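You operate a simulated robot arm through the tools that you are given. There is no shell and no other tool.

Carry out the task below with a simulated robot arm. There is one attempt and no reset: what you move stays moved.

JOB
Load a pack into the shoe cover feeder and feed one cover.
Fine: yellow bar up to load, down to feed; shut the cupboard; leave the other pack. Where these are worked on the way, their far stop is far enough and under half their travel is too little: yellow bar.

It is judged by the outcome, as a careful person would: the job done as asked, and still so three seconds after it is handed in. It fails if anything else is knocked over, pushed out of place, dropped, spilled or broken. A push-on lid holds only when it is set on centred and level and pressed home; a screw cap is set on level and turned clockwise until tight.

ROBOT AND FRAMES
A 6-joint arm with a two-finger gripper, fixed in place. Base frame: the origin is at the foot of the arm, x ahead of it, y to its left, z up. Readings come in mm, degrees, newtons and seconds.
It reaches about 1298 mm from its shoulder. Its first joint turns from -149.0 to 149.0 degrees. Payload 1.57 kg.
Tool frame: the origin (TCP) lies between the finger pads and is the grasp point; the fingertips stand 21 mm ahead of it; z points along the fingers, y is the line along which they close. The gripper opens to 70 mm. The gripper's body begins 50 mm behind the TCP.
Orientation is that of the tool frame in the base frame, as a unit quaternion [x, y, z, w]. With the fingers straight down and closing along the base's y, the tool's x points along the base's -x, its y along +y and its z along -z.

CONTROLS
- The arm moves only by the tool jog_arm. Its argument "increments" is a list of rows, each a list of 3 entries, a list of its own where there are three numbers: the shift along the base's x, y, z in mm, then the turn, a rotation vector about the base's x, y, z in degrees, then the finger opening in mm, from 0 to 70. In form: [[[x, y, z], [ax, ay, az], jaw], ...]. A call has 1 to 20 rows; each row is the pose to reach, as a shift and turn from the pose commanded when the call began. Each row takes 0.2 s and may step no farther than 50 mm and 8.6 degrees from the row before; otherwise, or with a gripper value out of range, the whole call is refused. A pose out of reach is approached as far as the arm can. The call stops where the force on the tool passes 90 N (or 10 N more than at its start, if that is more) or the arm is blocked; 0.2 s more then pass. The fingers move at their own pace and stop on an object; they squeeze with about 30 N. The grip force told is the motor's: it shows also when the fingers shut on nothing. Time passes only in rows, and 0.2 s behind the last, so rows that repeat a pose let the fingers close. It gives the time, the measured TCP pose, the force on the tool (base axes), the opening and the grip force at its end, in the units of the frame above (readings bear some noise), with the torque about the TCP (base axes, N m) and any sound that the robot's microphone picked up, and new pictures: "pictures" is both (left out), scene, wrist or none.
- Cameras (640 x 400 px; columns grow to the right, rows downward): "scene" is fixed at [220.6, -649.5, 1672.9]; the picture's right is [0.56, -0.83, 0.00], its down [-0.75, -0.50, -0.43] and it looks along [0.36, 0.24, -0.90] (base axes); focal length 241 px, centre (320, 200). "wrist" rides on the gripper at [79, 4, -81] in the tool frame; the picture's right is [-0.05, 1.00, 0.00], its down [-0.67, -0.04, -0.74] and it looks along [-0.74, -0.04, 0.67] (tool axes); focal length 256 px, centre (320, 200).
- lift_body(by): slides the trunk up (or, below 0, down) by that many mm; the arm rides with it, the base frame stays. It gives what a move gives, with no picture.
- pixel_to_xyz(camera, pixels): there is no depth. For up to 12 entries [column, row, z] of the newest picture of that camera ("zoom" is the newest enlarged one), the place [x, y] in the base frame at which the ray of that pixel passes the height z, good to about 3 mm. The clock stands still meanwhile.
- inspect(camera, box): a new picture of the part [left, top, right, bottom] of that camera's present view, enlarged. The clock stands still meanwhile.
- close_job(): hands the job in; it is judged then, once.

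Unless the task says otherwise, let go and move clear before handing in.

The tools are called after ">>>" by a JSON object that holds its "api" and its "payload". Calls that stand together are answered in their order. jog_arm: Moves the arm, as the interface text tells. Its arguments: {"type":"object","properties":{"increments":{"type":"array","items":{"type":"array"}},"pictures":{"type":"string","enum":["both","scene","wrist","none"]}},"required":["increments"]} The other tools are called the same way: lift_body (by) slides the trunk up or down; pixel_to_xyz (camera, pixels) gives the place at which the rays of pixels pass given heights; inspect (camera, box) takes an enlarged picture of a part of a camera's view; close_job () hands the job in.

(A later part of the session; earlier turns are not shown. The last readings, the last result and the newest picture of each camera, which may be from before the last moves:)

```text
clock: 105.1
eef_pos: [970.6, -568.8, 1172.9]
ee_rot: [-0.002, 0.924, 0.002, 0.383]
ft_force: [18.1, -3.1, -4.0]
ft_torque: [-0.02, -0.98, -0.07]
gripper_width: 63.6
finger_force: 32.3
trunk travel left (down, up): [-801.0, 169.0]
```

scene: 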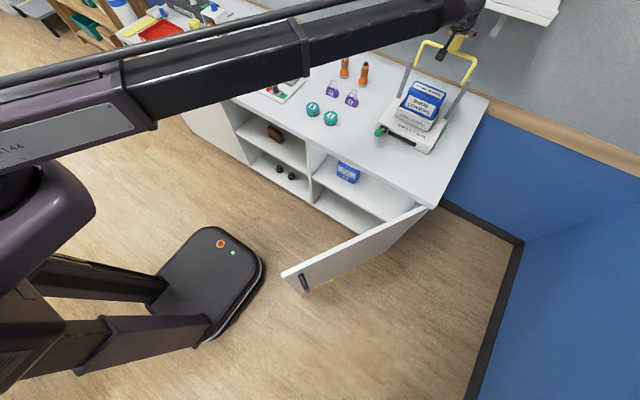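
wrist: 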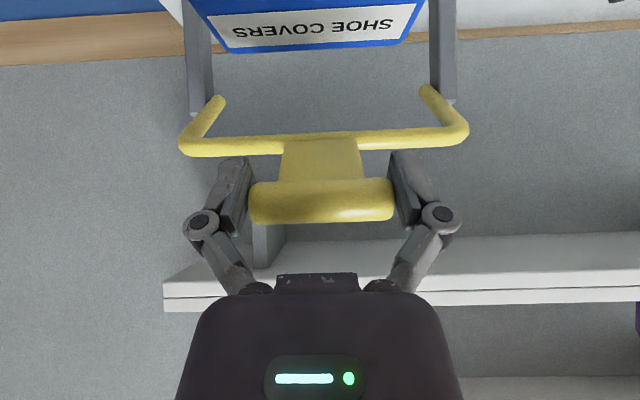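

About 35° now. Continuing toward level.

>>> {"api": "lift_body", "payload": {"by": -20}}

>>> {"api": "jog_arm", "payload": {"increments": [[[-5, 0, 0], [0, 0, 0], 45], [[-9, 0, 0], [0, 0, 0], 45]], "pictures": "none"}}

>>> {"api": "lift_body", "payload": {"by": -20}}

>>> {"api": "jog_arm", "payload": {"increments": [[[-4, 0, 0], [0, 0, 0], 45], [[-7, 0, 0], [0, 0, 0], 45]], "pictures": "wrist"}}

```text
clock: 105.8
eef_pos: [961.7, -569.7, 1156.4]
ee_rot: [-0.003, 0.924, 0.002, 0.382]
ft_force: [-18.1, -1.9, 4.8]
ft_torque: [0.05, 0.33, -0.29]
gripper_width: 63.6
finger_force: 32.3
trunk travel left (down, up): [-781.0, 189.0]
```

```text
clock: 106.4
eef_pos: [960.1, -569.5, 1155.0]
ee_rot: [-0.002, 0.924, 0.002, 0.383]
ft_force: [11.0, -7.5, 3.6]
ft_torque: [-0.04, -0.96, -0.15]
gripper_width: 63.6
finger_force: 31.7
trunk travel left (down, up): [-781.0, 189.0]
```

```text
clock: 107.0
eef_pos: [954.8, -568.7, 1135.4]
ee_rot: [-0.003, 0.924, 0.001, 0.382]
ft_force: [-15.9, -6.1, 3.6]
ft_torque: [-0.09, 0.02, -0.38]
gripper_width: 63.2
finger_force: 32.1
trunk travel left (down, up): [-761.0, 209.0]
```

```text
clock: 107.6
eef_pos: [953.0, -571.1, 1134.2]
ee_rot: [-0.002, 0.923, 0.002, 0.385]
ft_force: [11.0, -8.1, 3.5]
ft_torque: [-0.05, -0.96, -0.05]
gripper_width: 63.3
finger_force: 31.8
trunk travel left (down, up): [-761.0, 209.0]
```

wrist: 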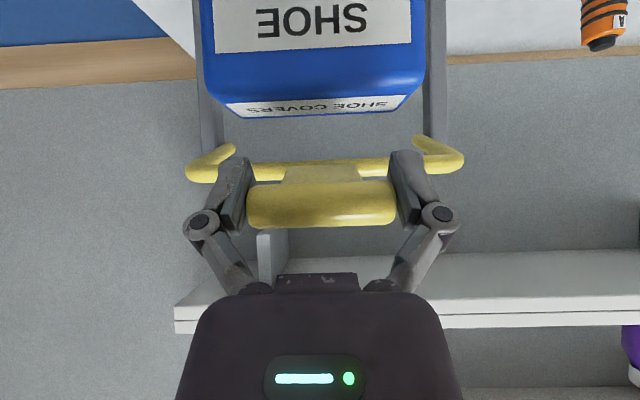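

About 16° left. I'll lower more, watching for the stop.

>>> {"api": "lift_body", "payload": {"by": -20}}

>>> {"api": "jog_arm", "payload": {"increments": [[[-3, 0, 0], [0, 0, 0], 45]], "pictures": "none"}}

>>> {"api": "lift_body", "payload": {"by": -12}}

>>> {"api": "inspect", "payload": {"camera": "wrist", "box": [160, 80, 480, 300]}}

>>> {"api": "inspect", "payload": {"camera": "scene", "box": [380, 50, 480, 150]}}

```text
clock: 108.3
eef_pos: [949.0, -569.7, 1114.5]
ee_rot: [-0.002, 0.924, 0.002, 0.382]
ft_force: [-6.5, -6.6, 1.6]
ft_torque: [-0.15, -0.21, -0.6]
gripper_width: 63.4
finger_force: 31.8
trunk travel left (down, up): [-741.0, 229.0]
```

```text
clock: 108.7
eef_pos: [949.2, -569.5, 1115.2]
ee_rot: [-0.003, 0.924, 0.002, 0.383]
ft_force: [3.1, -7.6, 1.7]
ft_torque: [-0.12, -0.39, -0.53]
gripper_width: 63.4
finger_force: 32.3
trunk travel left (down, up): [-741.0, 229.0]
```

```text
clock: 109.3
eef_pos: [946.9, -569.5, 1102.2]
ee_rot: [-0.003, 0.924, 0.002, 0.383]
ft_force: [-1.5, -6.5, 0.0]
ft_torque: [0.06, -0.16, -0.21]
gripper_width: 63.1
finger_force: 31.9
trunk travel left (down, up): [-729.0, 241.0]
```

```text
1.82 times, centred on (320, 190) of wrist
```

zoom: 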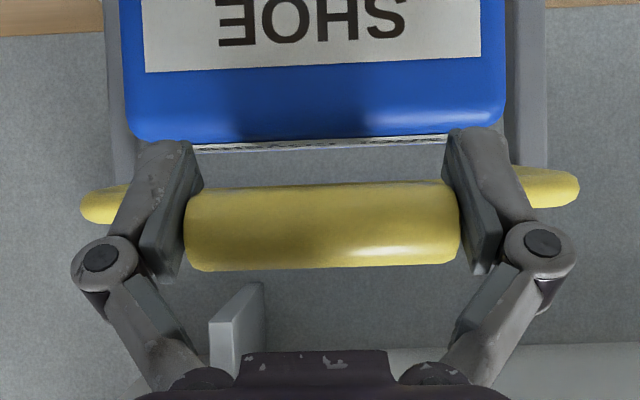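

```text
4.00 times, centred on (430, 100) of scene
```

zoom: 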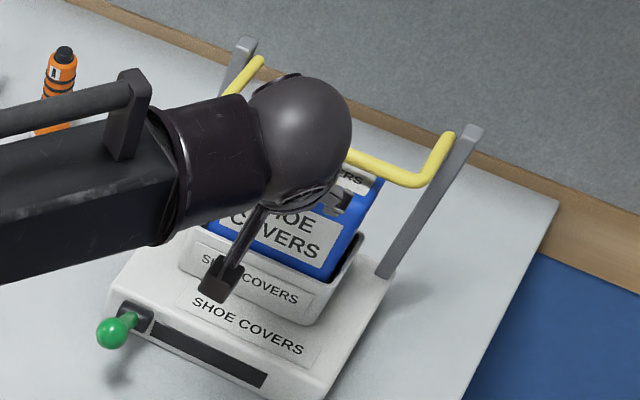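

Nearly level. I'll continue in 4 mm steps to feel the lower stop.

>>> {"api": "lift_body", "payload": {"by": -4}}

>>> {"api": "lift_body", "payload": {"by": -4}}

```text
clock: 109.8
eef_pos: [947.4, -569.1, 1098.6]
ee_rot: [-0.003, 0.924, 0.002, 0.383]
ft_force: [-1.5, -7.9, 5.5]
ft_torque: [-0.02, -0.75, -0.21]
gripper_width: 63.3
finger_force: 31.9
trunk travel left (down, up): [-725.0, 245.0]
```

```text
clock: 110.4
eef_pos: [947.6, -569.3, 1094.5]
ee_rot: [-0.003, 0.924, 0.002, 0.383]
ft_force: [-1.4, -6.6, 4.3]
ft_torque: [-0.04, -0.7, -0.19]
gripper_width: 63.5
finger_force: 32.2
trunk travel left (down, up): [-721.0, 249.0]
```

Force stays low; I'll check whether the bail still moves with the fingers.

>>> {"api": "inspect", "payload": {"camera": "wrist", "box": [160, 80, 480, 300]}}

>>> {"api": "lift_body", "payload": {"by": -4}}

>>> {"api": "inspect", "payload": {"camera": "wrist", "box": [160, 80, 480, 300]}}

```text
1.82 times, centred on (320, 190) of wrist
```

zoom: 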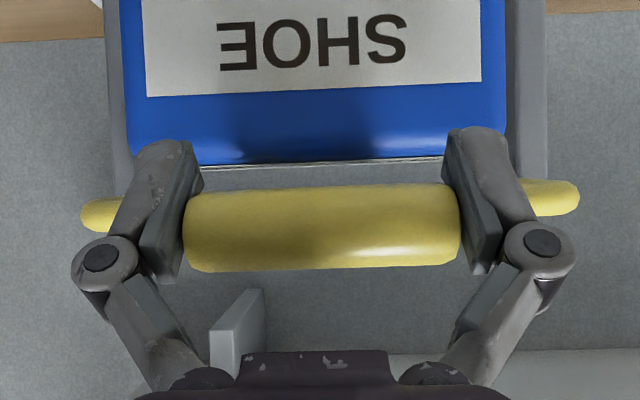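

```text
clock: 110.9
eef_pos: [947.2, -569.2, 1091.9]
ee_rot: [-0.002, 0.924, 0.001, 0.383]
ft_force: [-0.7, -7.0, 4.7]
ft_torque: [-0.06, -0.72, -0.16]
gripper_width: 63.3
finger_force: 32.0
trunk travel left (down, up): [-717.0, 253.0]
```

```text
1.82 times, centred on (320, 190) of wrist
```

zoom: 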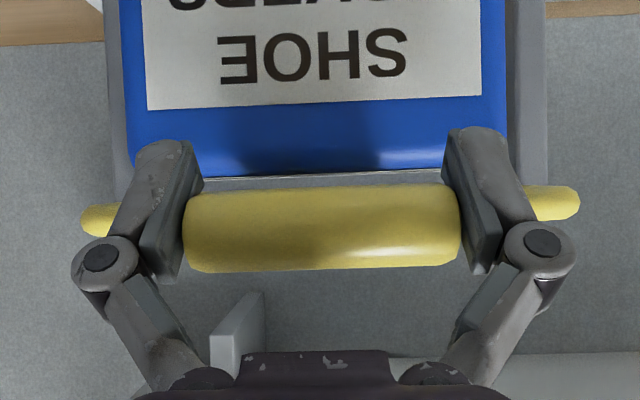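

The bail is still following, now slightly below level. I'll keep going in small steps until resistance.

>>> {"api": "lift_body", "payload": {"by": -4}}

>>> {"api": "lift_body", "payload": {"by": -4}}

>>> {"api": "inspect", "payload": {"camera": "wrist", "box": [160, 80, 480, 300]}}

```text
clock: 111.4
eef_pos: [948.5, -569.3, 1086.5]
ee_rot: [-0.004, 0.924, 0.003, 0.383]
ft_force: [1.0, -8.0, 9.1]
ft_torque: [0.02, -0.46, -0.07]
gripper_width: 63.2
finger_force: 32.2
trunk travel left (down, up): [-713.0, 257.0]
```

```text
clock: 112.0
eef_pos: [946.8, -569.3, 1082.3]
ee_rot: [-0.003, 0.924, 0.001, 0.382]
ft_force: [0.9, -10.0, 9.3]
ft_torque: [0.25, 0.31, 0.12]
gripper_width: 63.3
finger_force: 31.8
trunk travel left (down, up): [-709.0, 261.0]
```

```text
1.82 times, centred on (320, 190) of wrist
```

zoom: 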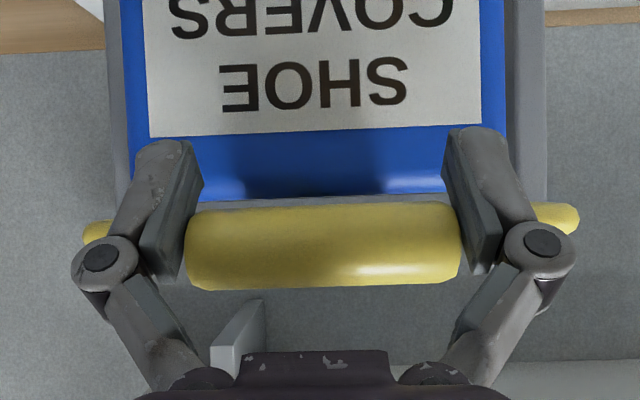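

The fingers have begun sliding on the roller (it shifted in the picture by ~10 px), so the bail has met resistance at roller z≈1087. I'll release, rise, and look at the bar's state.

>>> {"api": "jog_arm", "payload": {"increments": [[[0, 0, 0], [0, 0, 0], 66], [[0, 0, 0], [0, 0, 0], 70], [[0, 0, 0], [0, 0, 0], 70]], "pictures": "wrist"}}

>>> {"api": "lift_body", "payload": {"by": 60}}

>>> {"api": "jog_arm", "payload": {"increments": [[[-30, 0, 0], [0, 0, 0], 70], [[-70, 0, 0], [0, 0, 0], 70], [[-110, 0, 0], [0, 0, 0], 70], [[-150, 0, 0], [0, 0, 0], 70]]}}

>>> {"api": "inspect", "payload": {"camera": "scene", "box": [380, 50, 480, 150]}}

>>> {"api": "inspect", "payload": {"camera": "wrist", "box": [180, 20, 460, 260]}}

```text
clock: 112.8
eef_pos: [948.2, -568.4, 1081.7]
ee_rot: [-0.003, 0.924, 0.002, 0.383]
ft_force: [0.4, 0.5, 0.2]
ft_torque: [0.01, -0.01, 0.0]
gripper_width: 69.9
finger_force: 0.1
trunk travel left (down, up): [-709.0, 261.0]
```

wrist: 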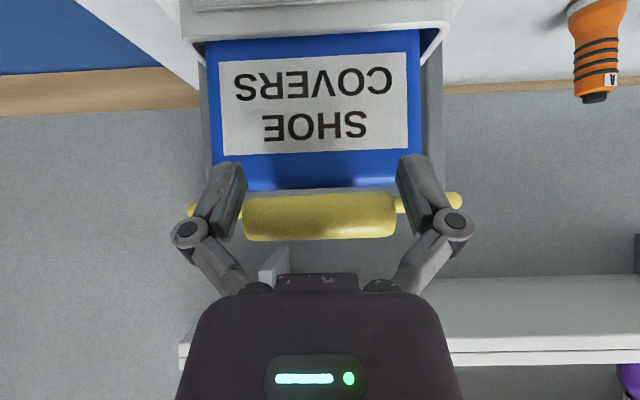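

```text
clock: 113.8
eef_pos: [947.5, -567.9, 1143.1]
ee_rot: [-0.003, 0.924, 0.002, 0.383]
ft_force: [-0.2, 0.4, 0.8]
ft_torque: [-0.01, 0.0, -0.03]
gripper_width: 70.1
finger_force: 0.0
trunk travel left (down, up): [-769.0, 201.0]
```

```text
clock: 114.8
eef_pos: [796.8, -567.6, 1142.2]
ee_rot: [-0.004, 0.924, 0.002, 0.383]
ft_force: [0.2, 0.2, 0.1]
ft_torque: [0.04, 0.03, -0.03]
gripper_width: 70.3
finger_force: 0.0
trunk travel left (down, up): [-769.0, 201.0]
```

scene: 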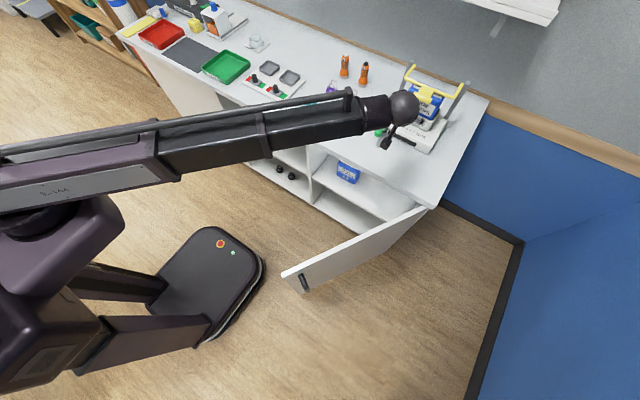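
wrist: 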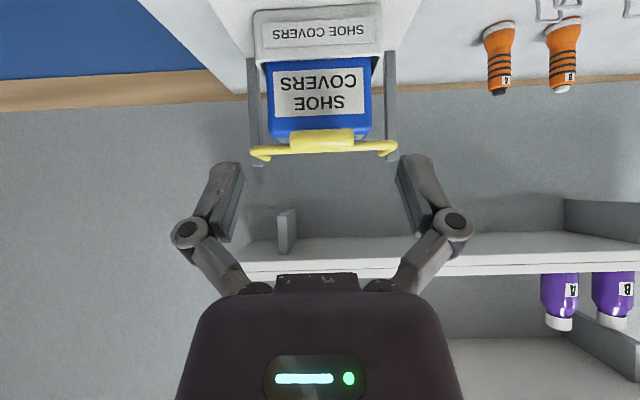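

```text
4.00 times, centred on (430, 100) of scene
```

zoom: 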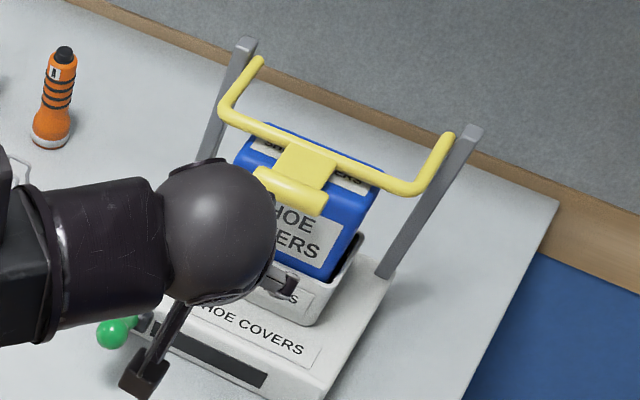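

```text
1.67 times, centred on (320, 140) of wrist
```

zoom: 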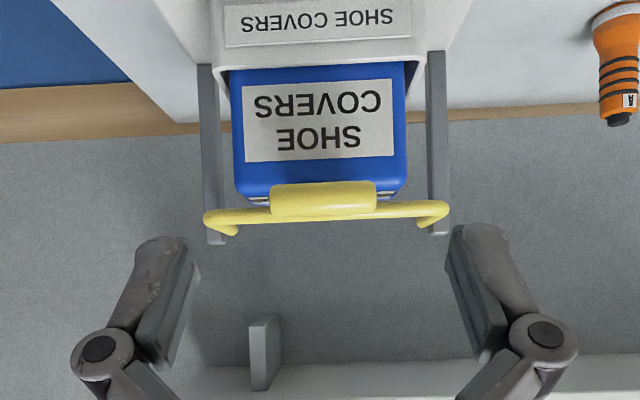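

The bail lies on/near the pack's top. I'll put the tool vertical with closed fingers, to press the bar firmly to its stop and then work the green lever.

>>> {"api": "jog_arm", "payload": {"increments": [[[0, 0, -16.5], [0, 7.5, 0], 40], [[0, 0, -30.4], [0, 15, 0], 20], [[0, 0, -41.5], [0, 22.5, 0], 0], [[0, 0, -49.5], [0, 30, 0], 0], [[0, 0, -54.4], [0, 37.5, 0], 0], [[0, 0, -56], [0, 45, 0], 0]], "pictures": "none"}}

>>> {"api": "lift_body", "payload": {"by": 60}}

>>> {"api": "jog_arm", "payload": {"increments": [[[40, 0, 0], [0, 0, 0], 0], [[80, 0, 0], [0, 0, 0], 0], [[115, 0, 0], [0, 0, 0], 0]]}}

>>> {"api": "inspect", "payload": {"camera": "wrist", "box": [180, 100, 460, 300]}}

```text
clock: 116.2
eef_pos: [797.4, -569.0, 1088.1]
ee_rot: [-0.002, 1.0, 0.002, -0.001]
ft_force: [1.1, 1.5, -0.8]
ft_torque: [-0.02, 0.02, 0.01]
gripper_width: 0.0
finger_force: 29.2
trunk travel left (down, up): [-769.0, 201.0]
```

```text
clock: 117.2
eef_pos: [797.5, -569.1, 1147.8]
ee_rot: [-0.001, 1.0, 0.003, 0.0]
ft_force: [0.0, -0.2, 0.7]
ft_torque: [0.0, 0.03, 0.0]
gripper_width: 0.0
finger_force: 28.3
trunk travel left (down, up): [-829.0, 141.0]
```

```text
clock: 118.0
eef_pos: [914.2, -567.7, 1146.0]
ee_rot: [-0.003, 1.0, 0.003, 0.001]
ft_force: [0.1, 0.0, 0.1]
ft_torque: [-0.02, 0.02, -0.04]
gripper_width: 0.0
finger_force: 28.2
trunk travel left (down, up): [-829.0, 141.0]
```

scene: 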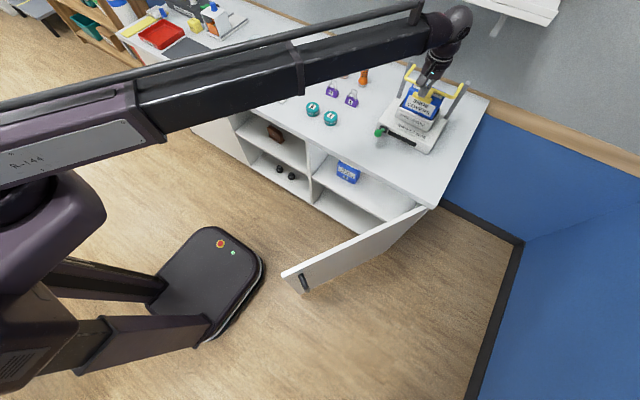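
wrist: 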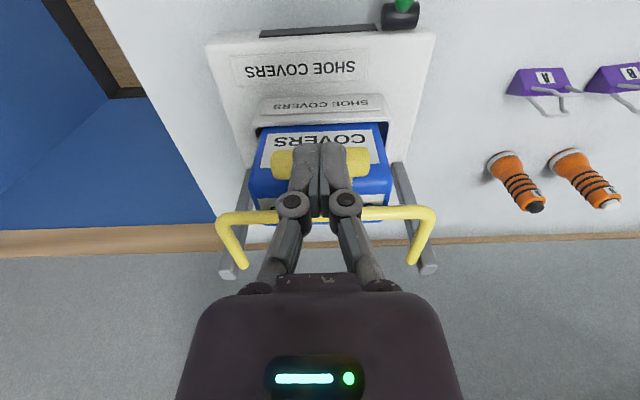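

```text
2.00 times, centred on (320, 200) of wrist
```

zoom: 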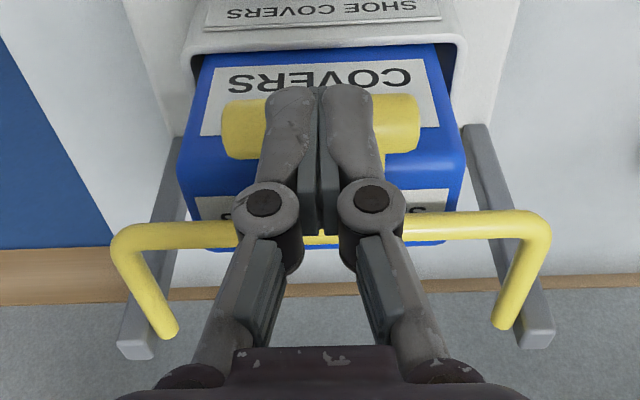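

The roller is visible just ahead of the closed fingertips. I'll move 35 mm forward over it and lower gently onto it.

>>> {"api": "jog_arm", "payload": {"increments": [[[18, -1, 0], [0, 0, 0], 0], [[36, -2, 0], [0, 0, 0], 0]], "pictures": "wrist"}}

>>> {"api": "lift_body", "payload": {"by": -24}}

>>> {"api": "lift_body", "payload": {"by": -4}}

```text
clock: 118.6
eef_pos: [949.3, -570.7, 1147.3]
ee_rot: [-0.002, 1.0, 0.002, 0.0]
ft_force: [-0.3, 0.1, 0.0]
ft_torque: [-0.04, 0.02, -0.03]
gripper_width: 0.1
finger_force: 29.0
trunk travel left (down, up): [-829.0, 141.0]
```

wrist: 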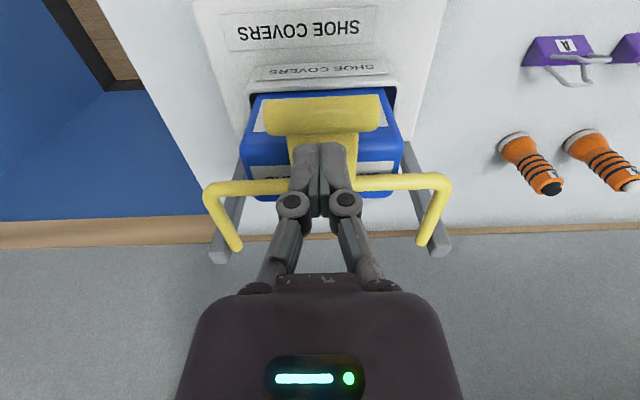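

```text
clock: 119.3
eef_pos: [948.7, -569.8, 1126.0]
ee_rot: [-0.002, 1.0, 0.002, 0.003]
ft_force: [9.4, -5.3, 23.9]
ft_torque: [-0.11, -0.12, 0.02]
gripper_width: 6.1
finger_force: 28.7
trunk travel left (down, up): [-805.0, 165.0]
```

```text
clock: 119.8
eef_pos: [947.1, -570.8, 1123.5]
ee_rot: [-0.002, 1.0, -0.001, 0.004]
ft_force: [24.9, -15.2, 62.9]
ft_torque: [-0.3, -0.36, 0.04]
gripper_width: 5.9
finger_force: 28.6
trunk travel left (down, up): [-801.0, 169.0]
```

The bar is firmly on its stop (63 N with ~2 mm give). I'll rise off it and look at the feeder and its slot.

>>> {"api": "lift_body", "payload": {"by": 40}}

>>> {"api": "jog_arm", "payload": {"increments": [[[-40, 0, 0], [0, 0, 0], 0], [[-80, 0, 0], [0, 0, 0], 0], [[-120, 0, 0], [0, 0, 0], 0], [[-160, 0, 0], [0, 0, 0], 0], [[-200, 0, 0], [0, 0, 0], 0]]}}

>>> {"api": "inspect", "payload": {"camera": "wrist", "box": [200, 120, 460, 300]}}

>>> {"api": "inspect", "payload": {"camera": "scene", "box": [370, 50, 480, 160]}}

```text
clock: 120.6
eef_pos: [947.2, -569.9, 1159.9]
ee_rot: [-0.001, 1.0, 0.003, 0.0]
ft_force: [-0.6, -0.9, 0.5]
ft_torque: [0.0, 0.01, -0.01]
gripper_width: 0.0
finger_force: 28.6
trunk travel left (down, up): [-841.0, 129.0]
```

```text
clock: 121.8
eef_pos: [748.3, -570.5, 1160.8]
ee_rot: [-0.001, 1.0, 0.003, 0.001]
ft_force: [-1.0, 1.0, 0.4]
ft_torque: [0.02, -0.03, -0.01]
gripper_width: 0.2
finger_force: 28.4
trunk travel left (down, up): [-841.0, 129.0]
```

scene: 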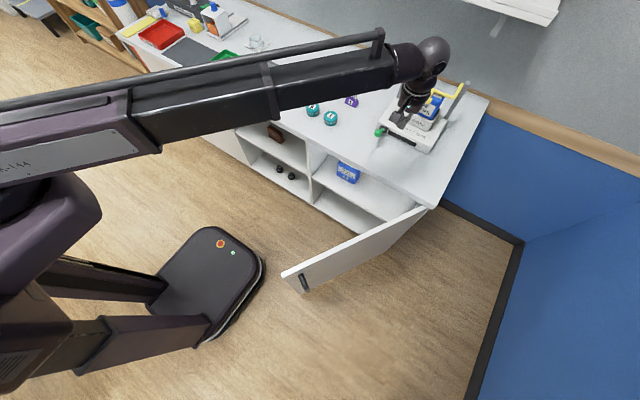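
wrist: 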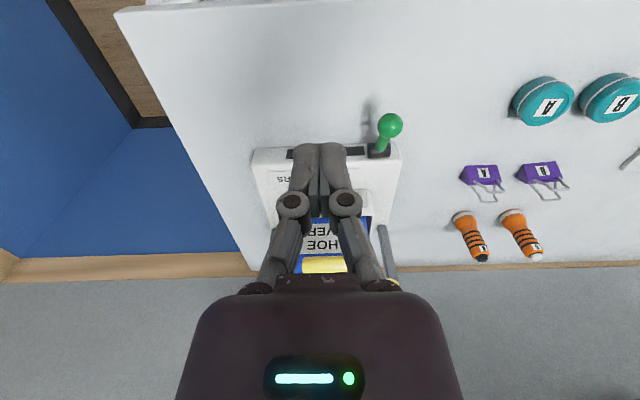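

```text
2.22 times, centred on (330, 210) of wrist
```

zoom: 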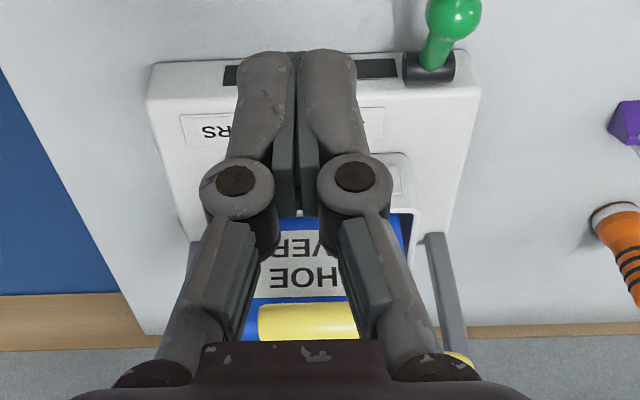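

```text
3.64 times, centred on (425, 105) of scene
```

zoom: 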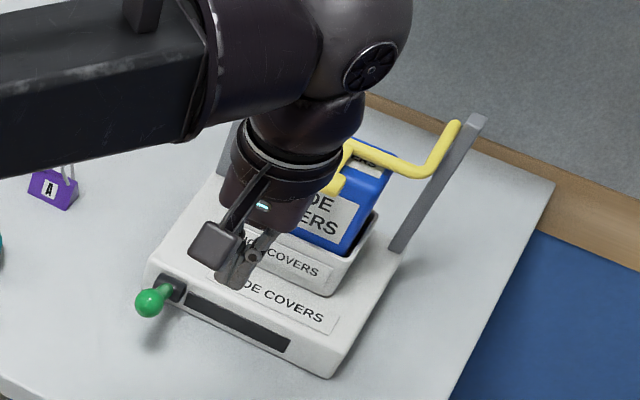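

No cover yet; the green lever (ball at about (842, -491, 973)) must work the feed. I'll move above it for a check.

>>> {"api": "jog_arm", "payload": {"increments": [[[15, 40, 0], [0, 0, 0], 0], [[30, 79, 0], [0, 0, 0], 0]], "pictures": "none"}}

>>> {"api": "lift_body", "payload": {"by": -100}}

>>> {"api": "jog_arm", "payload": {"increments": [[[5, 0, 0], [0, 0, 0], 0]]}}

>>> {"api": "inspect", "payload": {"camera": "wrist", "box": [220, 80, 440, 220]}}

```text
clock: 122.4
eef_pos: [779.3, -491.1, 1159.8]
ee_rot: [-0.003, 1.0, 0.003, -0.001]
ft_force: [-0.2, 0.3, -0.7]
ft_torque: [-0.03, 0.01, 0.01]
gripper_width: 0.0
finger_force: 28.4
trunk travel left (down, up): [-841.0, 129.0]
```

```text
clock: 123.8
eef_pos: [778.4, -491.9, 1060.1]
ee_rot: [-0.002, 1.0, 0.002, 0.0]
ft_force: [0.7, 0.2, -1.1]
ft_torque: [0.04, -0.01, 0.01]
gripper_width: 0.0
finger_force: 28.8
trunk travel left (down, up): [-741.0, 229.0]
```

```text
clock: 124.2
eef_pos: [784.2, -492.7, 1060.4]
ee_rot: [-0.002, 1.0, 0.002, 0.0]
ft_force: [-0.9, 0.7, -0.7]
ft_torque: [0.07, 0.01, -0.03]
gripper_width: 0.0
finger_force: 28.5
trunk travel left (down, up): [-741.0, 229.0]
```

scene: 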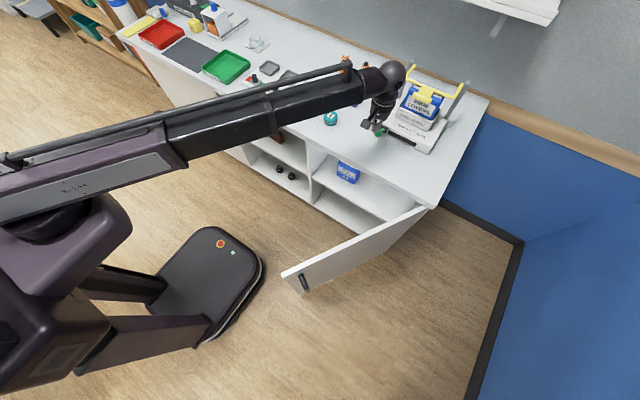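
wrist: 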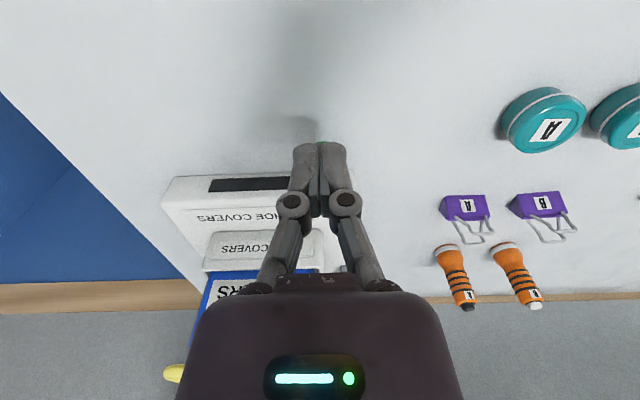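

```text
2.86 times, centred on (330, 150) of wrist
```

zoom: 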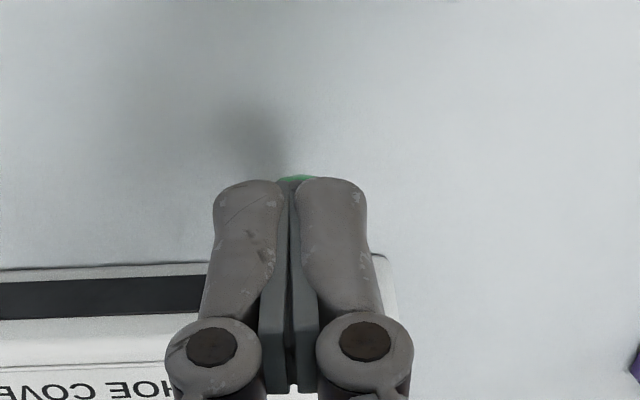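

The ball is hidden right behind the fingertips, so y is aligned (≈-493). I'll move over it and lower onto it.

>>> {"api": "jog_arm", "payload": {"increments": [[[27, 0, 0], [0, 0, 0], 0], [[54, 0, 0], [0, 0, 0], 0]], "pictures": "wrist"}}

>>> {"api": "lift_body", "payload": {"by": -46}}

>>> {"api": "inspect", "payload": {"camera": "wrist", "box": [220, 60, 440, 220]}}

>>> {"api": "inspect", "payload": {"camera": "scene", "box": [350, 80, 450, 160]}}

```text
clock: 124.8
eef_pos: [839.6, -492.5, 1059.3]
ee_rot: [-0.002, 1.0, 0.003, 0.0]
ft_force: [0.2, 1.0, -0.7]
ft_torque: [-0.01, -0.03, 0.0]
gripper_width: 0.2
finger_force: 28.3
trunk travel left (down, up): [-741.0, 229.0]
```

wrist: 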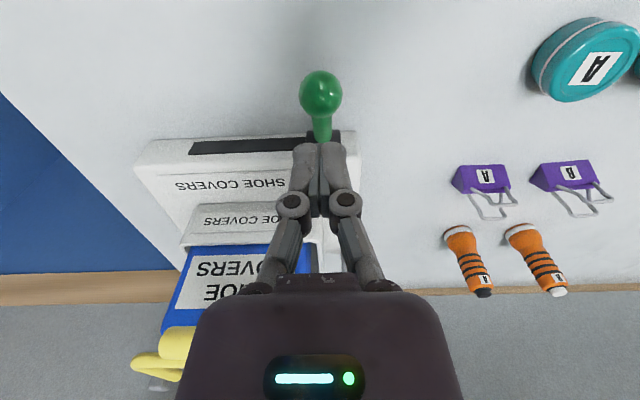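

```text
clock: 125.6
eef_pos: [838.3, -493.6, 1014.7]
ee_rot: [-0.002, 1.0, 0.002, -0.001]
ft_force: [0.2, -1.1, 0.1]
ft_torque: [-0.01, 0.02, 0.03]
gripper_width: 0.0
finger_force: 29.0
trunk travel left (down, up): [-695.0, 275.0]
```

```text
2.50 times, centred on (330, 140) of wrist
```

zoom: 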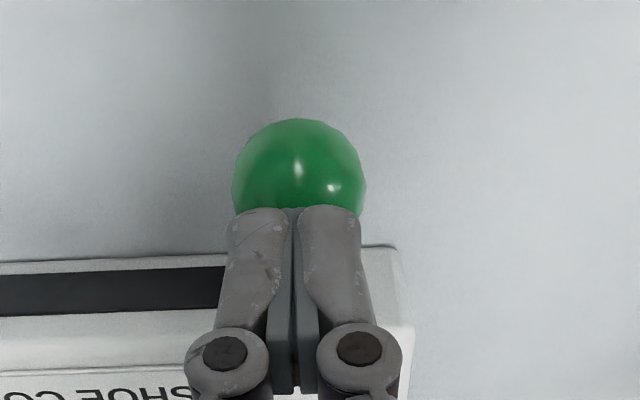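

```text
5.00 times, centred on (400, 120) of scene
```

zoom: 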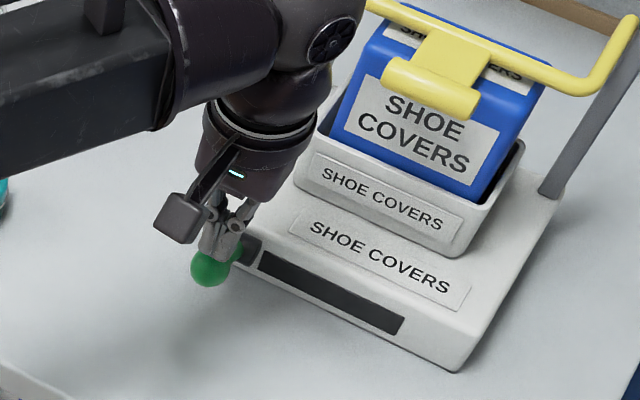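

Fingertips are just above the ball. I'll press down in steps, watching force and sound.

>>> {"api": "lift_body", "payload": {"by": -12}}

>>> {"api": "lift_body", "payload": {"by": -10}}

>>> {"api": "inspect", "payload": {"camera": "wrist", "box": [220, 60, 440, 220]}}

```text
clock: 126.2
eef_pos: [838.0, -491.7, 1000.7]
ee_rot: [-0.002, 1.0, 0.003, 0.0]
ft_force: [-0.7, 0.2, 2.3]
ft_torque: [0.03, 0.03, -0.02]
gripper_width: 0.0
finger_force: 29.0
trunk travel left (down, up): [-683.0, 287.0]
```

```text
clock: 126.8
eef_pos: [838.9, -491.8, 992.0]
ee_rot: [-0.002, 1.0, 0.004, 0.001]
ft_force: [-0.1, -0.1, 2.3]
ft_torque: [-0.01, -0.01, 0.02]
gripper_width: 0.0
finger_force: 28.8
trunk travel left (down, up): [-673.0, 297.0]
```

```text
2.50 times, centred on (330, 140) of wrist
```

zoom: 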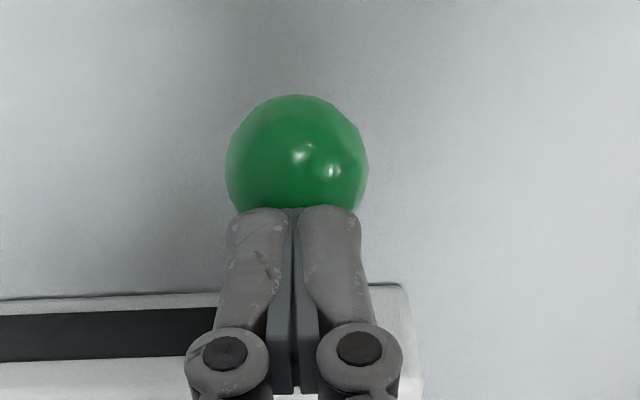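

The lever is moving down easily (2.3 N). Continuing to its stop.

>>> {"api": "lift_body", "payload": {"by": -10}}

>>> {"api": "lift_body", "payload": {"by": -10}}

>>> {"api": "inspect", "payload": {"camera": "scene", "box": [350, 80, 450, 160]}}

>>> {"api": "inspect", "payload": {"camera": "wrist", "box": [220, 60, 440, 220]}}

```text
clock: 127.4
eef_pos: [837.7, -493.4, 982.3]
ee_rot: [-0.002, 1.0, 0.003, 0.0]
ft_force: [-1.2, -0.1, 3.4]
ft_torque: [-0.01, 0.02, 0.0]
gripper_width: 0.0
finger_force: 28.7
trunk travel left (down, up): [-663.0, 307.0]
```

```text
clock: 128.0
eef_pos: [836.7, -493.2, 972.1]
ee_rot: [-0.002, 1.0, 0.003, 0.001]
ft_force: [-1.7, 0.3, 4.6]
ft_torque: [0.01, 0.02, 0.05]
gripper_width: 0.0
finger_force: 28.2
trunk travel left (down, up): [-653.0, 317.0]
```

```text
5.00 times, centred on (400, 120) of scene
```

zoom: 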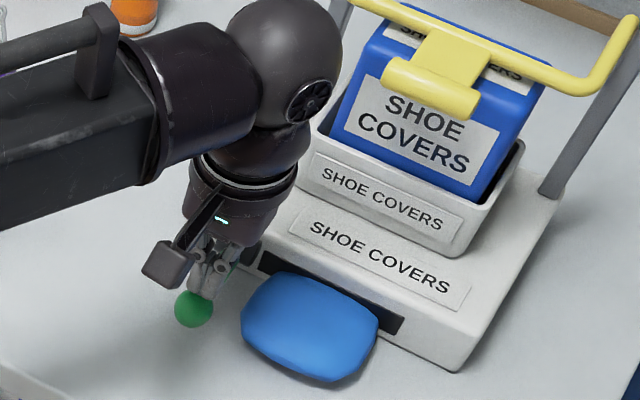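

```text
2.50 times, centred on (330, 140) of wrist
```

zoom: 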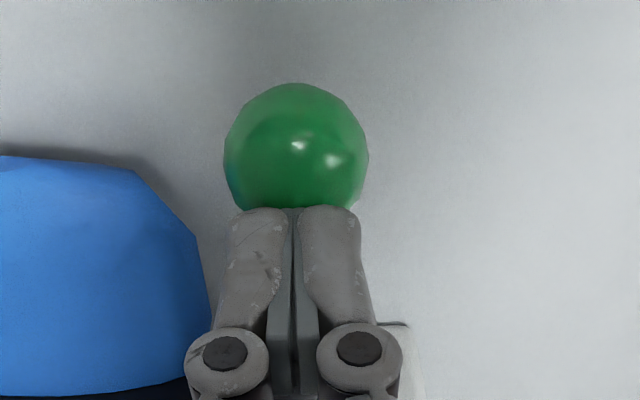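

A blue shoe cover has come out of the slot. I'll raise straight up, letting the lever return.

>>> {"api": "lift_body", "payload": {"by": 30}}

>>> {"api": "lift_body", "payload": {"by": 100}}

>>> {"api": "inspect", "payload": {"camera": "scene", "box": [360, 50, 480, 160]}}

```text
clock: 128.7
eef_pos: [837.3, -492.1, 1002.9]
ee_rot: [-0.002, 1.0, 0.002, 0.0]
ft_force: [-0.5, -0.5, 2.9]
ft_torque: [0.03, -0.01, -0.02]
gripper_width: 0.0
finger_force: 28.8
trunk travel left (down, up): [-683.0, 287.0]
```

```text
clock: 130.1
eef_pos: [839.2, -492.3, 1101.8]
ee_rot: [-0.002, 1.0, 0.003, 0.0]
ft_force: [-0.8, -0.2, 0.9]
ft_torque: [-0.01, 0.0, 0.02]
gripper_width: 0.2
finger_force: 28.4
trunk travel left (down, up): [-783.0, 187.0]
```

```text
3.64 times, centred on (420, 105) of scene
```

zoom: 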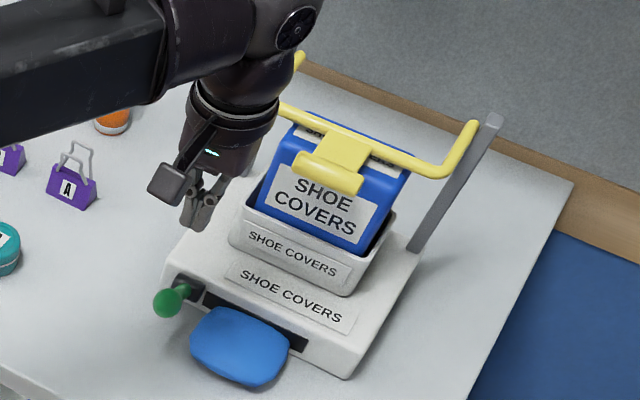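

The lever has sprung back and one cover lies in front of the slot. Now for the cupboard door: I'll back off from the table, and pitch the tool to 45°.

>>> {"api": "jog_arm", "payload": {"increments": [[[-45, 10, 0], [0, 0, 0], 0], [[-90, 20, 0], [0, 0, 0], 0], [[-135, 30, 0], [0, 0, 0], 0], [[-180, 45, 0], [0, 0, 0], 0], [[-225, 60, 0], [0, 0, 0], 0], [[-260, 80, 0], [0, 0, 0], 0]], "pictures": "none"}}

>>> {"api": "jog_arm", "payload": {"increments": [[[0, 0, 1.6], [0, -7.5, 0], 0], [[0, 0, 6.5], [0, -15, 0], 0], [[0, 0, 14.5], [0, -22.5, 0], 0], [[0, 0, 25.6], [0, -30, 0], 0], [[0, 0, 39.5], [0, -37.5, 0], 0], [[0, 0, 56], [0, -45, 0], 0]]}}

>>> {"api": "inspect", "payload": {"camera": "scene", "box": [360, 50, 480, 160]}}

```text
clock: 131.4
eef_pos: [576.0, -412.2, 1102.2]
ee_rot: [-0.001, 1.0, 0.003, 0.0]
ft_force: [-0.3, -0.5, -0.2]
ft_torque: [-0.03, -0.01, -0.01]
gripper_width: 0.1
finger_force: 28.9
trunk travel left (down, up): [-783.0, 187.0]
```

```text
clock: 132.8
eef_pos: [577.9, -412.4, 1157.5]
ee_rot: [-0.004, 0.923, 0.001, 0.385]
ft_force: [0.1, -1.3, 0.5]
ft_torque: [-0.02, -0.01, -0.02]
gripper_width: 0.0
finger_force: 28.9
trunk travel left (down, up): [-783.0, 187.0]
```

scene: 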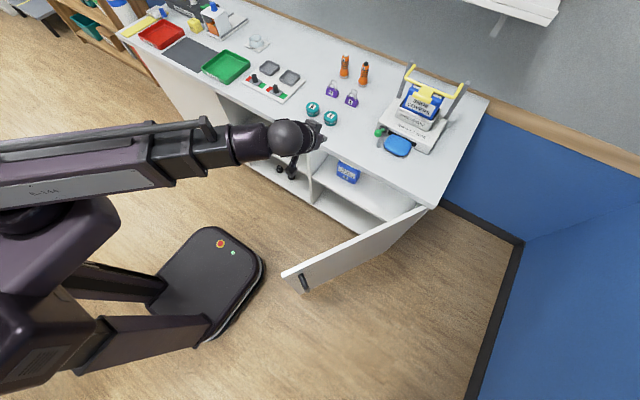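
wrist: 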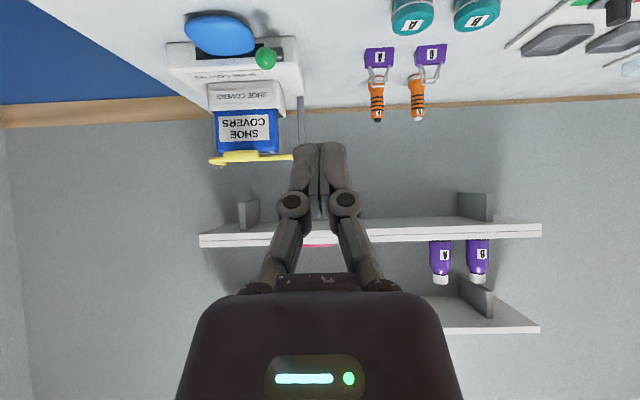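

```text
3.64 times, centred on (420, 105) of scene
```

zoom: 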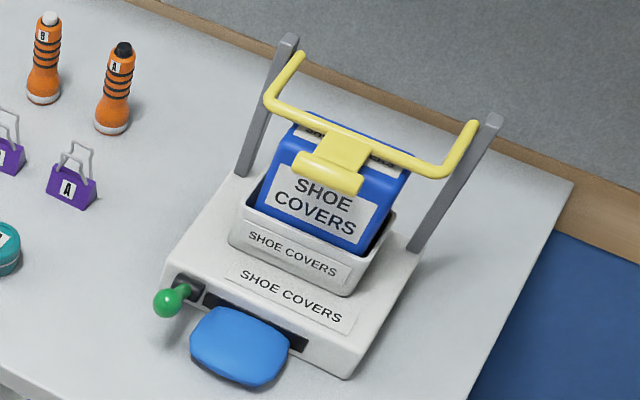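

The feeder looks right: pack in, bar down, lever back, one cover out. Now I'll swing over the door to its outer side at this safe height.

>>> {"api": "jog_arm", "payload": {"increments": [[[-37, -23, 0], [0, 0, 2.6], 0], [[-74, -46, 0], [0, 0, 5.2], 0], [[-111, -69, 0], [0, 0, 7.8], 0], [[-148, -92, 0], [0, 0, 10.4], 0], [[-185, -115, 0], [0, 0, 13], 0], [[-222, -138, 0], [0, 0, 15.6], 0], [[-259, -161, 0], [0, 0, 18.2], 0], [[-296, -184, 0], [0, 0, 20.8], 0], [[-333, -207, 0], [0, 0, 23.4], 0], [[-370, -230, 0], [0, 0, 26], 0]]}}

```text
clock: 135.1
eef_pos: [207.7, -642.4, 1156.8]
ee_rot: [-0.211, 0.899, 0.088, 0.373]
ft_force: [-0.2, -0.4, 0.1]
ft_torque: [-0.03, -0.02, 0.02]
gripper_width: 0.3
finger_force: 28.5
trunk travel left (down, up): [-783.0, 187.0]
```

scene: 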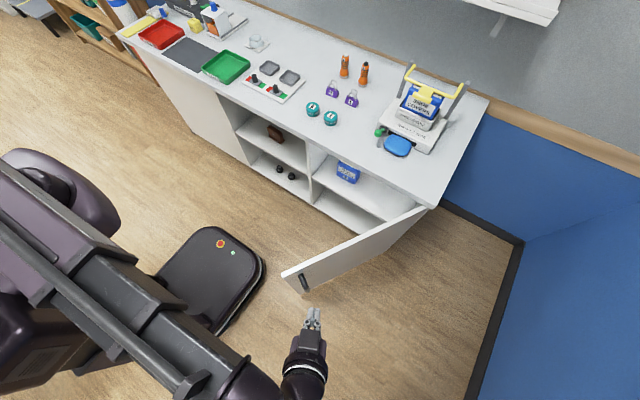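
wrist: 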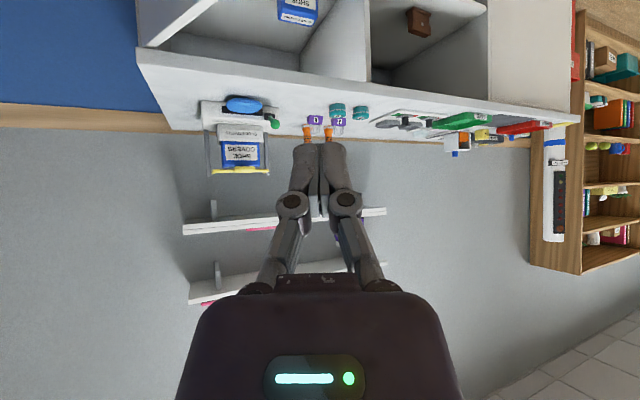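

Clear of the door on its outer side, at (208, -642). Lowering the trunk in two steps to z≈716.

>>> {"api": "lift_body", "payload": {"by": -400}}

>>> {"api": "lift_body", "payload": {"by": -40}}

```text
clock: 138.9
eef_pos: [207.9, -642.3, 756.7]
ee_rot: [-0.21, 0.9, 0.088, 0.372]
ft_force: [0.4, 0.1, 0.3]
ft_torque: [-0.03, 0.01, 0.02]
gripper_width: 0.0
finger_force: 28.3
trunk travel left (down, up): [-383.0, 587.0]
```

```text
clock: 139.7
eef_pos: [207.8, -642.7, 716.0]
ee_rot: [-0.21, 0.899, 0.088, 0.374]
ft_force: [-0.6, 0.1, -0.5]
ft_torque: [0.01, 0.01, 0.0]
gripper_width: 0.1
finger_force: 28.3
trunk travel left (down, up): [-343.0, 627.0]
```

Now moving alongside the door to a point ~420 mm from the hinge, still off its face.

>>> {"api": "jog_arm", "payload": {"increments": [[[35, -5, 0], [0, 0, 0], 0], [[70, -5, 0], [0, 0, 0], 0], [[105, 0, 0], [0, 0, 0], 0], [[140, 8, 0], [0, 0, 0], 0]]}}

```text
clock: 140.7
eef_pos: [349.2, -634.7, 714.7]
ee_rot: [-0.211, 0.899, 0.088, 0.373]
ft_force: [-0.3, -0.4, -0.3]
ft_torque: [0.01, -0.04, -0.01]
gripper_width: 0.1
finger_force: 28.6
trunk travel left (down, up): [-343.0, 627.0]
```

scene: 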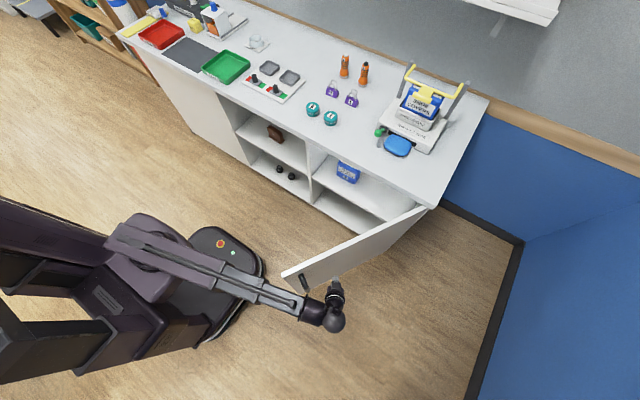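
wrist: 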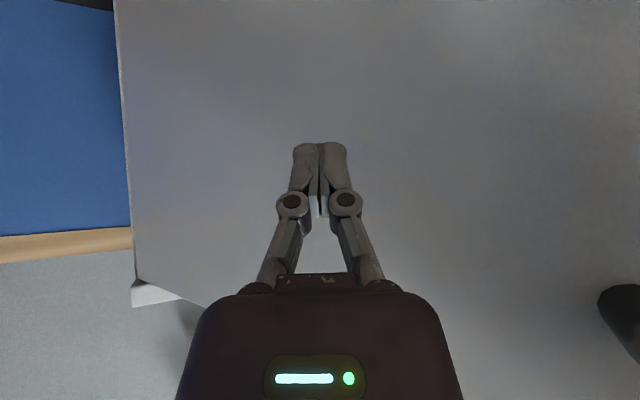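

The fingertips are ~65 mm off the door face. I'll push the door along its closing arc, first to about 40°.

>>> {"api": "jog_arm", "payload": {"increments": [[[15, 31, 0], [0, 0, 0], 0], [[30, 61, 0], [0, 0, 0], 0], [[46, 85, 0], [0, 0, 0], 0], [[63, 109, 0], [0, 0, -1], 0], [[80, 127, 0], [0, 0, -2], 0], [[97, 144, 0], [0, 0, -3], 0], [[115, 161, 0], [0, 0, -4], 0]]}}

```text
clock: 142.3
eef_pos: [462.8, -472.6, 716.3]
ee_rot: [-0.18, 0.906, 0.075, 0.375]
ft_force: [-0.6, -0.4, -0.4]
ft_torque: [0.01, 0.02, -0.01]
gripper_width: 0.0
finger_force: 28.3
trunk travel left (down, up): [-343.0, 627.0]
```

scene: 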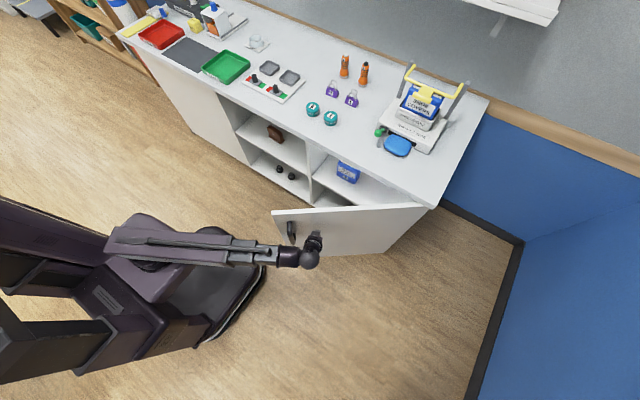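
wrist: 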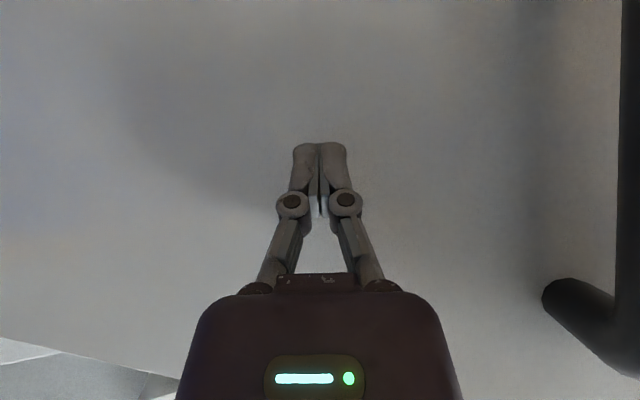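

The door follows (about 38° now). Continuing to about 10°.

>>> {"api": "jog_arm", "payload": {"increments": [[[20, 15, 0], [0, 0, -1.3], 0], [[40, 29.5, 0], [0, 0, -2.7], 0], [[60, 43, 0], [0, 0, -4], 0], [[82, 55, 0], [0, 0, -6], 0], [[104, 66, 0], [0, 0, -8], 0], [[126, 76, 0], [0, 0, -10], 0], [[150, 84, 0], [0, 0, -12], 0], [[173, 91, 0], [0, 0, -14], 0], [[196, 96, 0], [0, 0, -16], 0]]}}

```text
clock: 144.3
eef_pos: [657.6, -376.9, 716.1]
ee_rot: [-0.05, 0.922, 0.021, 0.383]
ft_force: [-0.3, 0.5, -0.1]
ft_torque: [-0.02, -0.02, 0.02]
gripper_width: 0.0
finger_force: 28.1
trunk travel left (down, up): [-343.0, 627.0]
```

scene: 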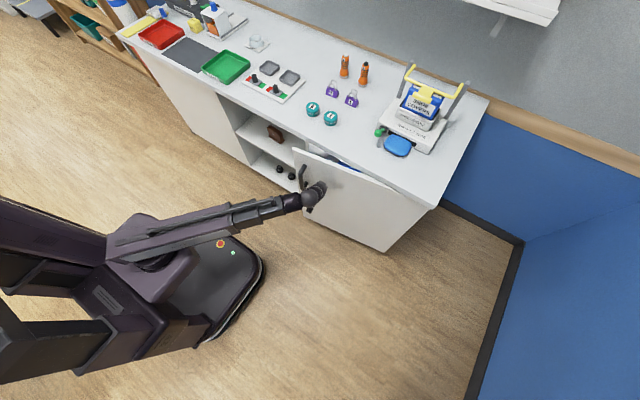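
wrist: 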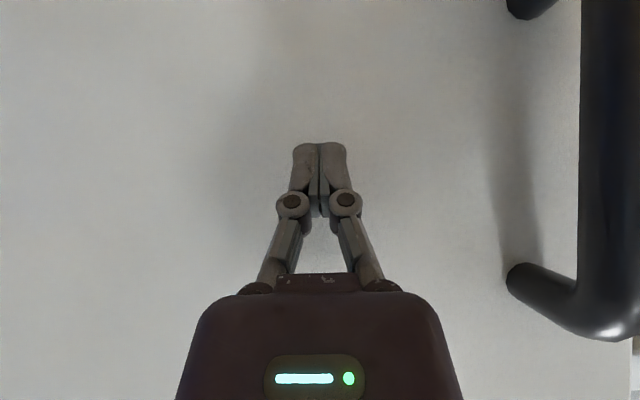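

Nearly shut. I'll push the last bit gently.

>>> {"api": "jog_arm", "payload": {"increments": [[[12, 2, 0], [0, 0, -1], 0], [[24, 4, 0], [0, 0, -2], 0], [[36, 6, 0], [0, 0, -3], 0], [[47, 7, 0], [0, 0, -4], 0], [[56, 7, 0], [0, 0, -5], 0], [[63, 7, 0], [0, 0, -6], 0]]}}

>>> {"api": "inspect", "payload": {"camera": "scene", "box": [270, 120, 450, 250]}}

```text
clock: 145.7
eef_pos: [721.9, -370.8, 715.6]
ee_rot: [-0.003, 0.924, 0.003, 0.383]
ft_force: [-0.6, -0.5, -0.1]
ft_torque: [0.03, 0.0, 0.02]
gripper_width: 0.0
finger_force: 28.5
trunk travel left (down, up): [-343.0, 627.0]
```

scene: 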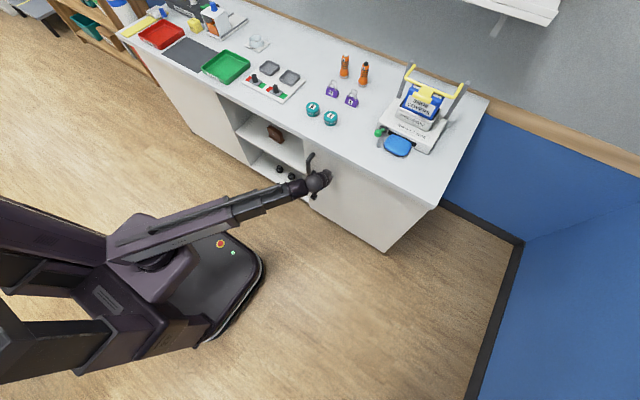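
wrist: 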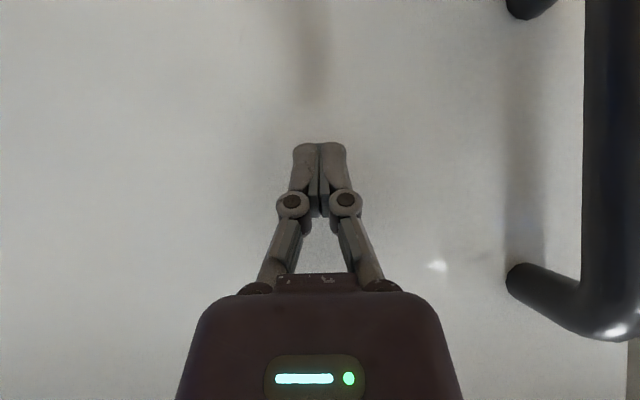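

```text
3.08 times, centred on (360, 185) of scene
```

zoom: 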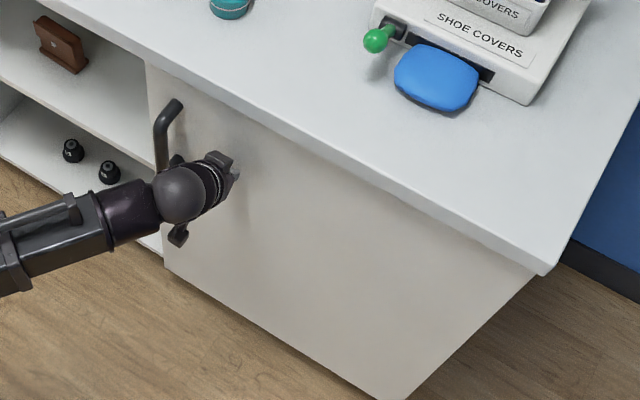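

Almost flush. I'll press on in small increments until the door meets its stop.

>>> {"api": "jog_arm", "payload": {"increments": [[[4, 0, 0], [0, 0, 0], 0], [[8, 0, 0], [0, 0, 0], 0], [[12, 0, 0], [0, 0, 0], 0], [[16, 0, 0], [0, 0, 0], 0]], "pictures": "wrist"}}

```text
clock: 146.7
eef_pos: [731.8, -370.2, 716.2]
ee_rot: [-0.003, 0.925, 0.001, 0.38]
ft_force: [-57.3, -2.3, -12.2]
ft_torque: [0.07, 0.78, -0.06]
gripper_width: 6.0
finger_force: 28.9
trunk travel left (down, up): [-343.0, 627.0]
```

wrist: 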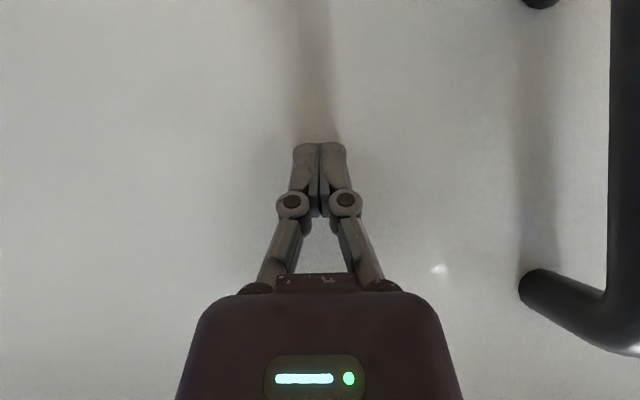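

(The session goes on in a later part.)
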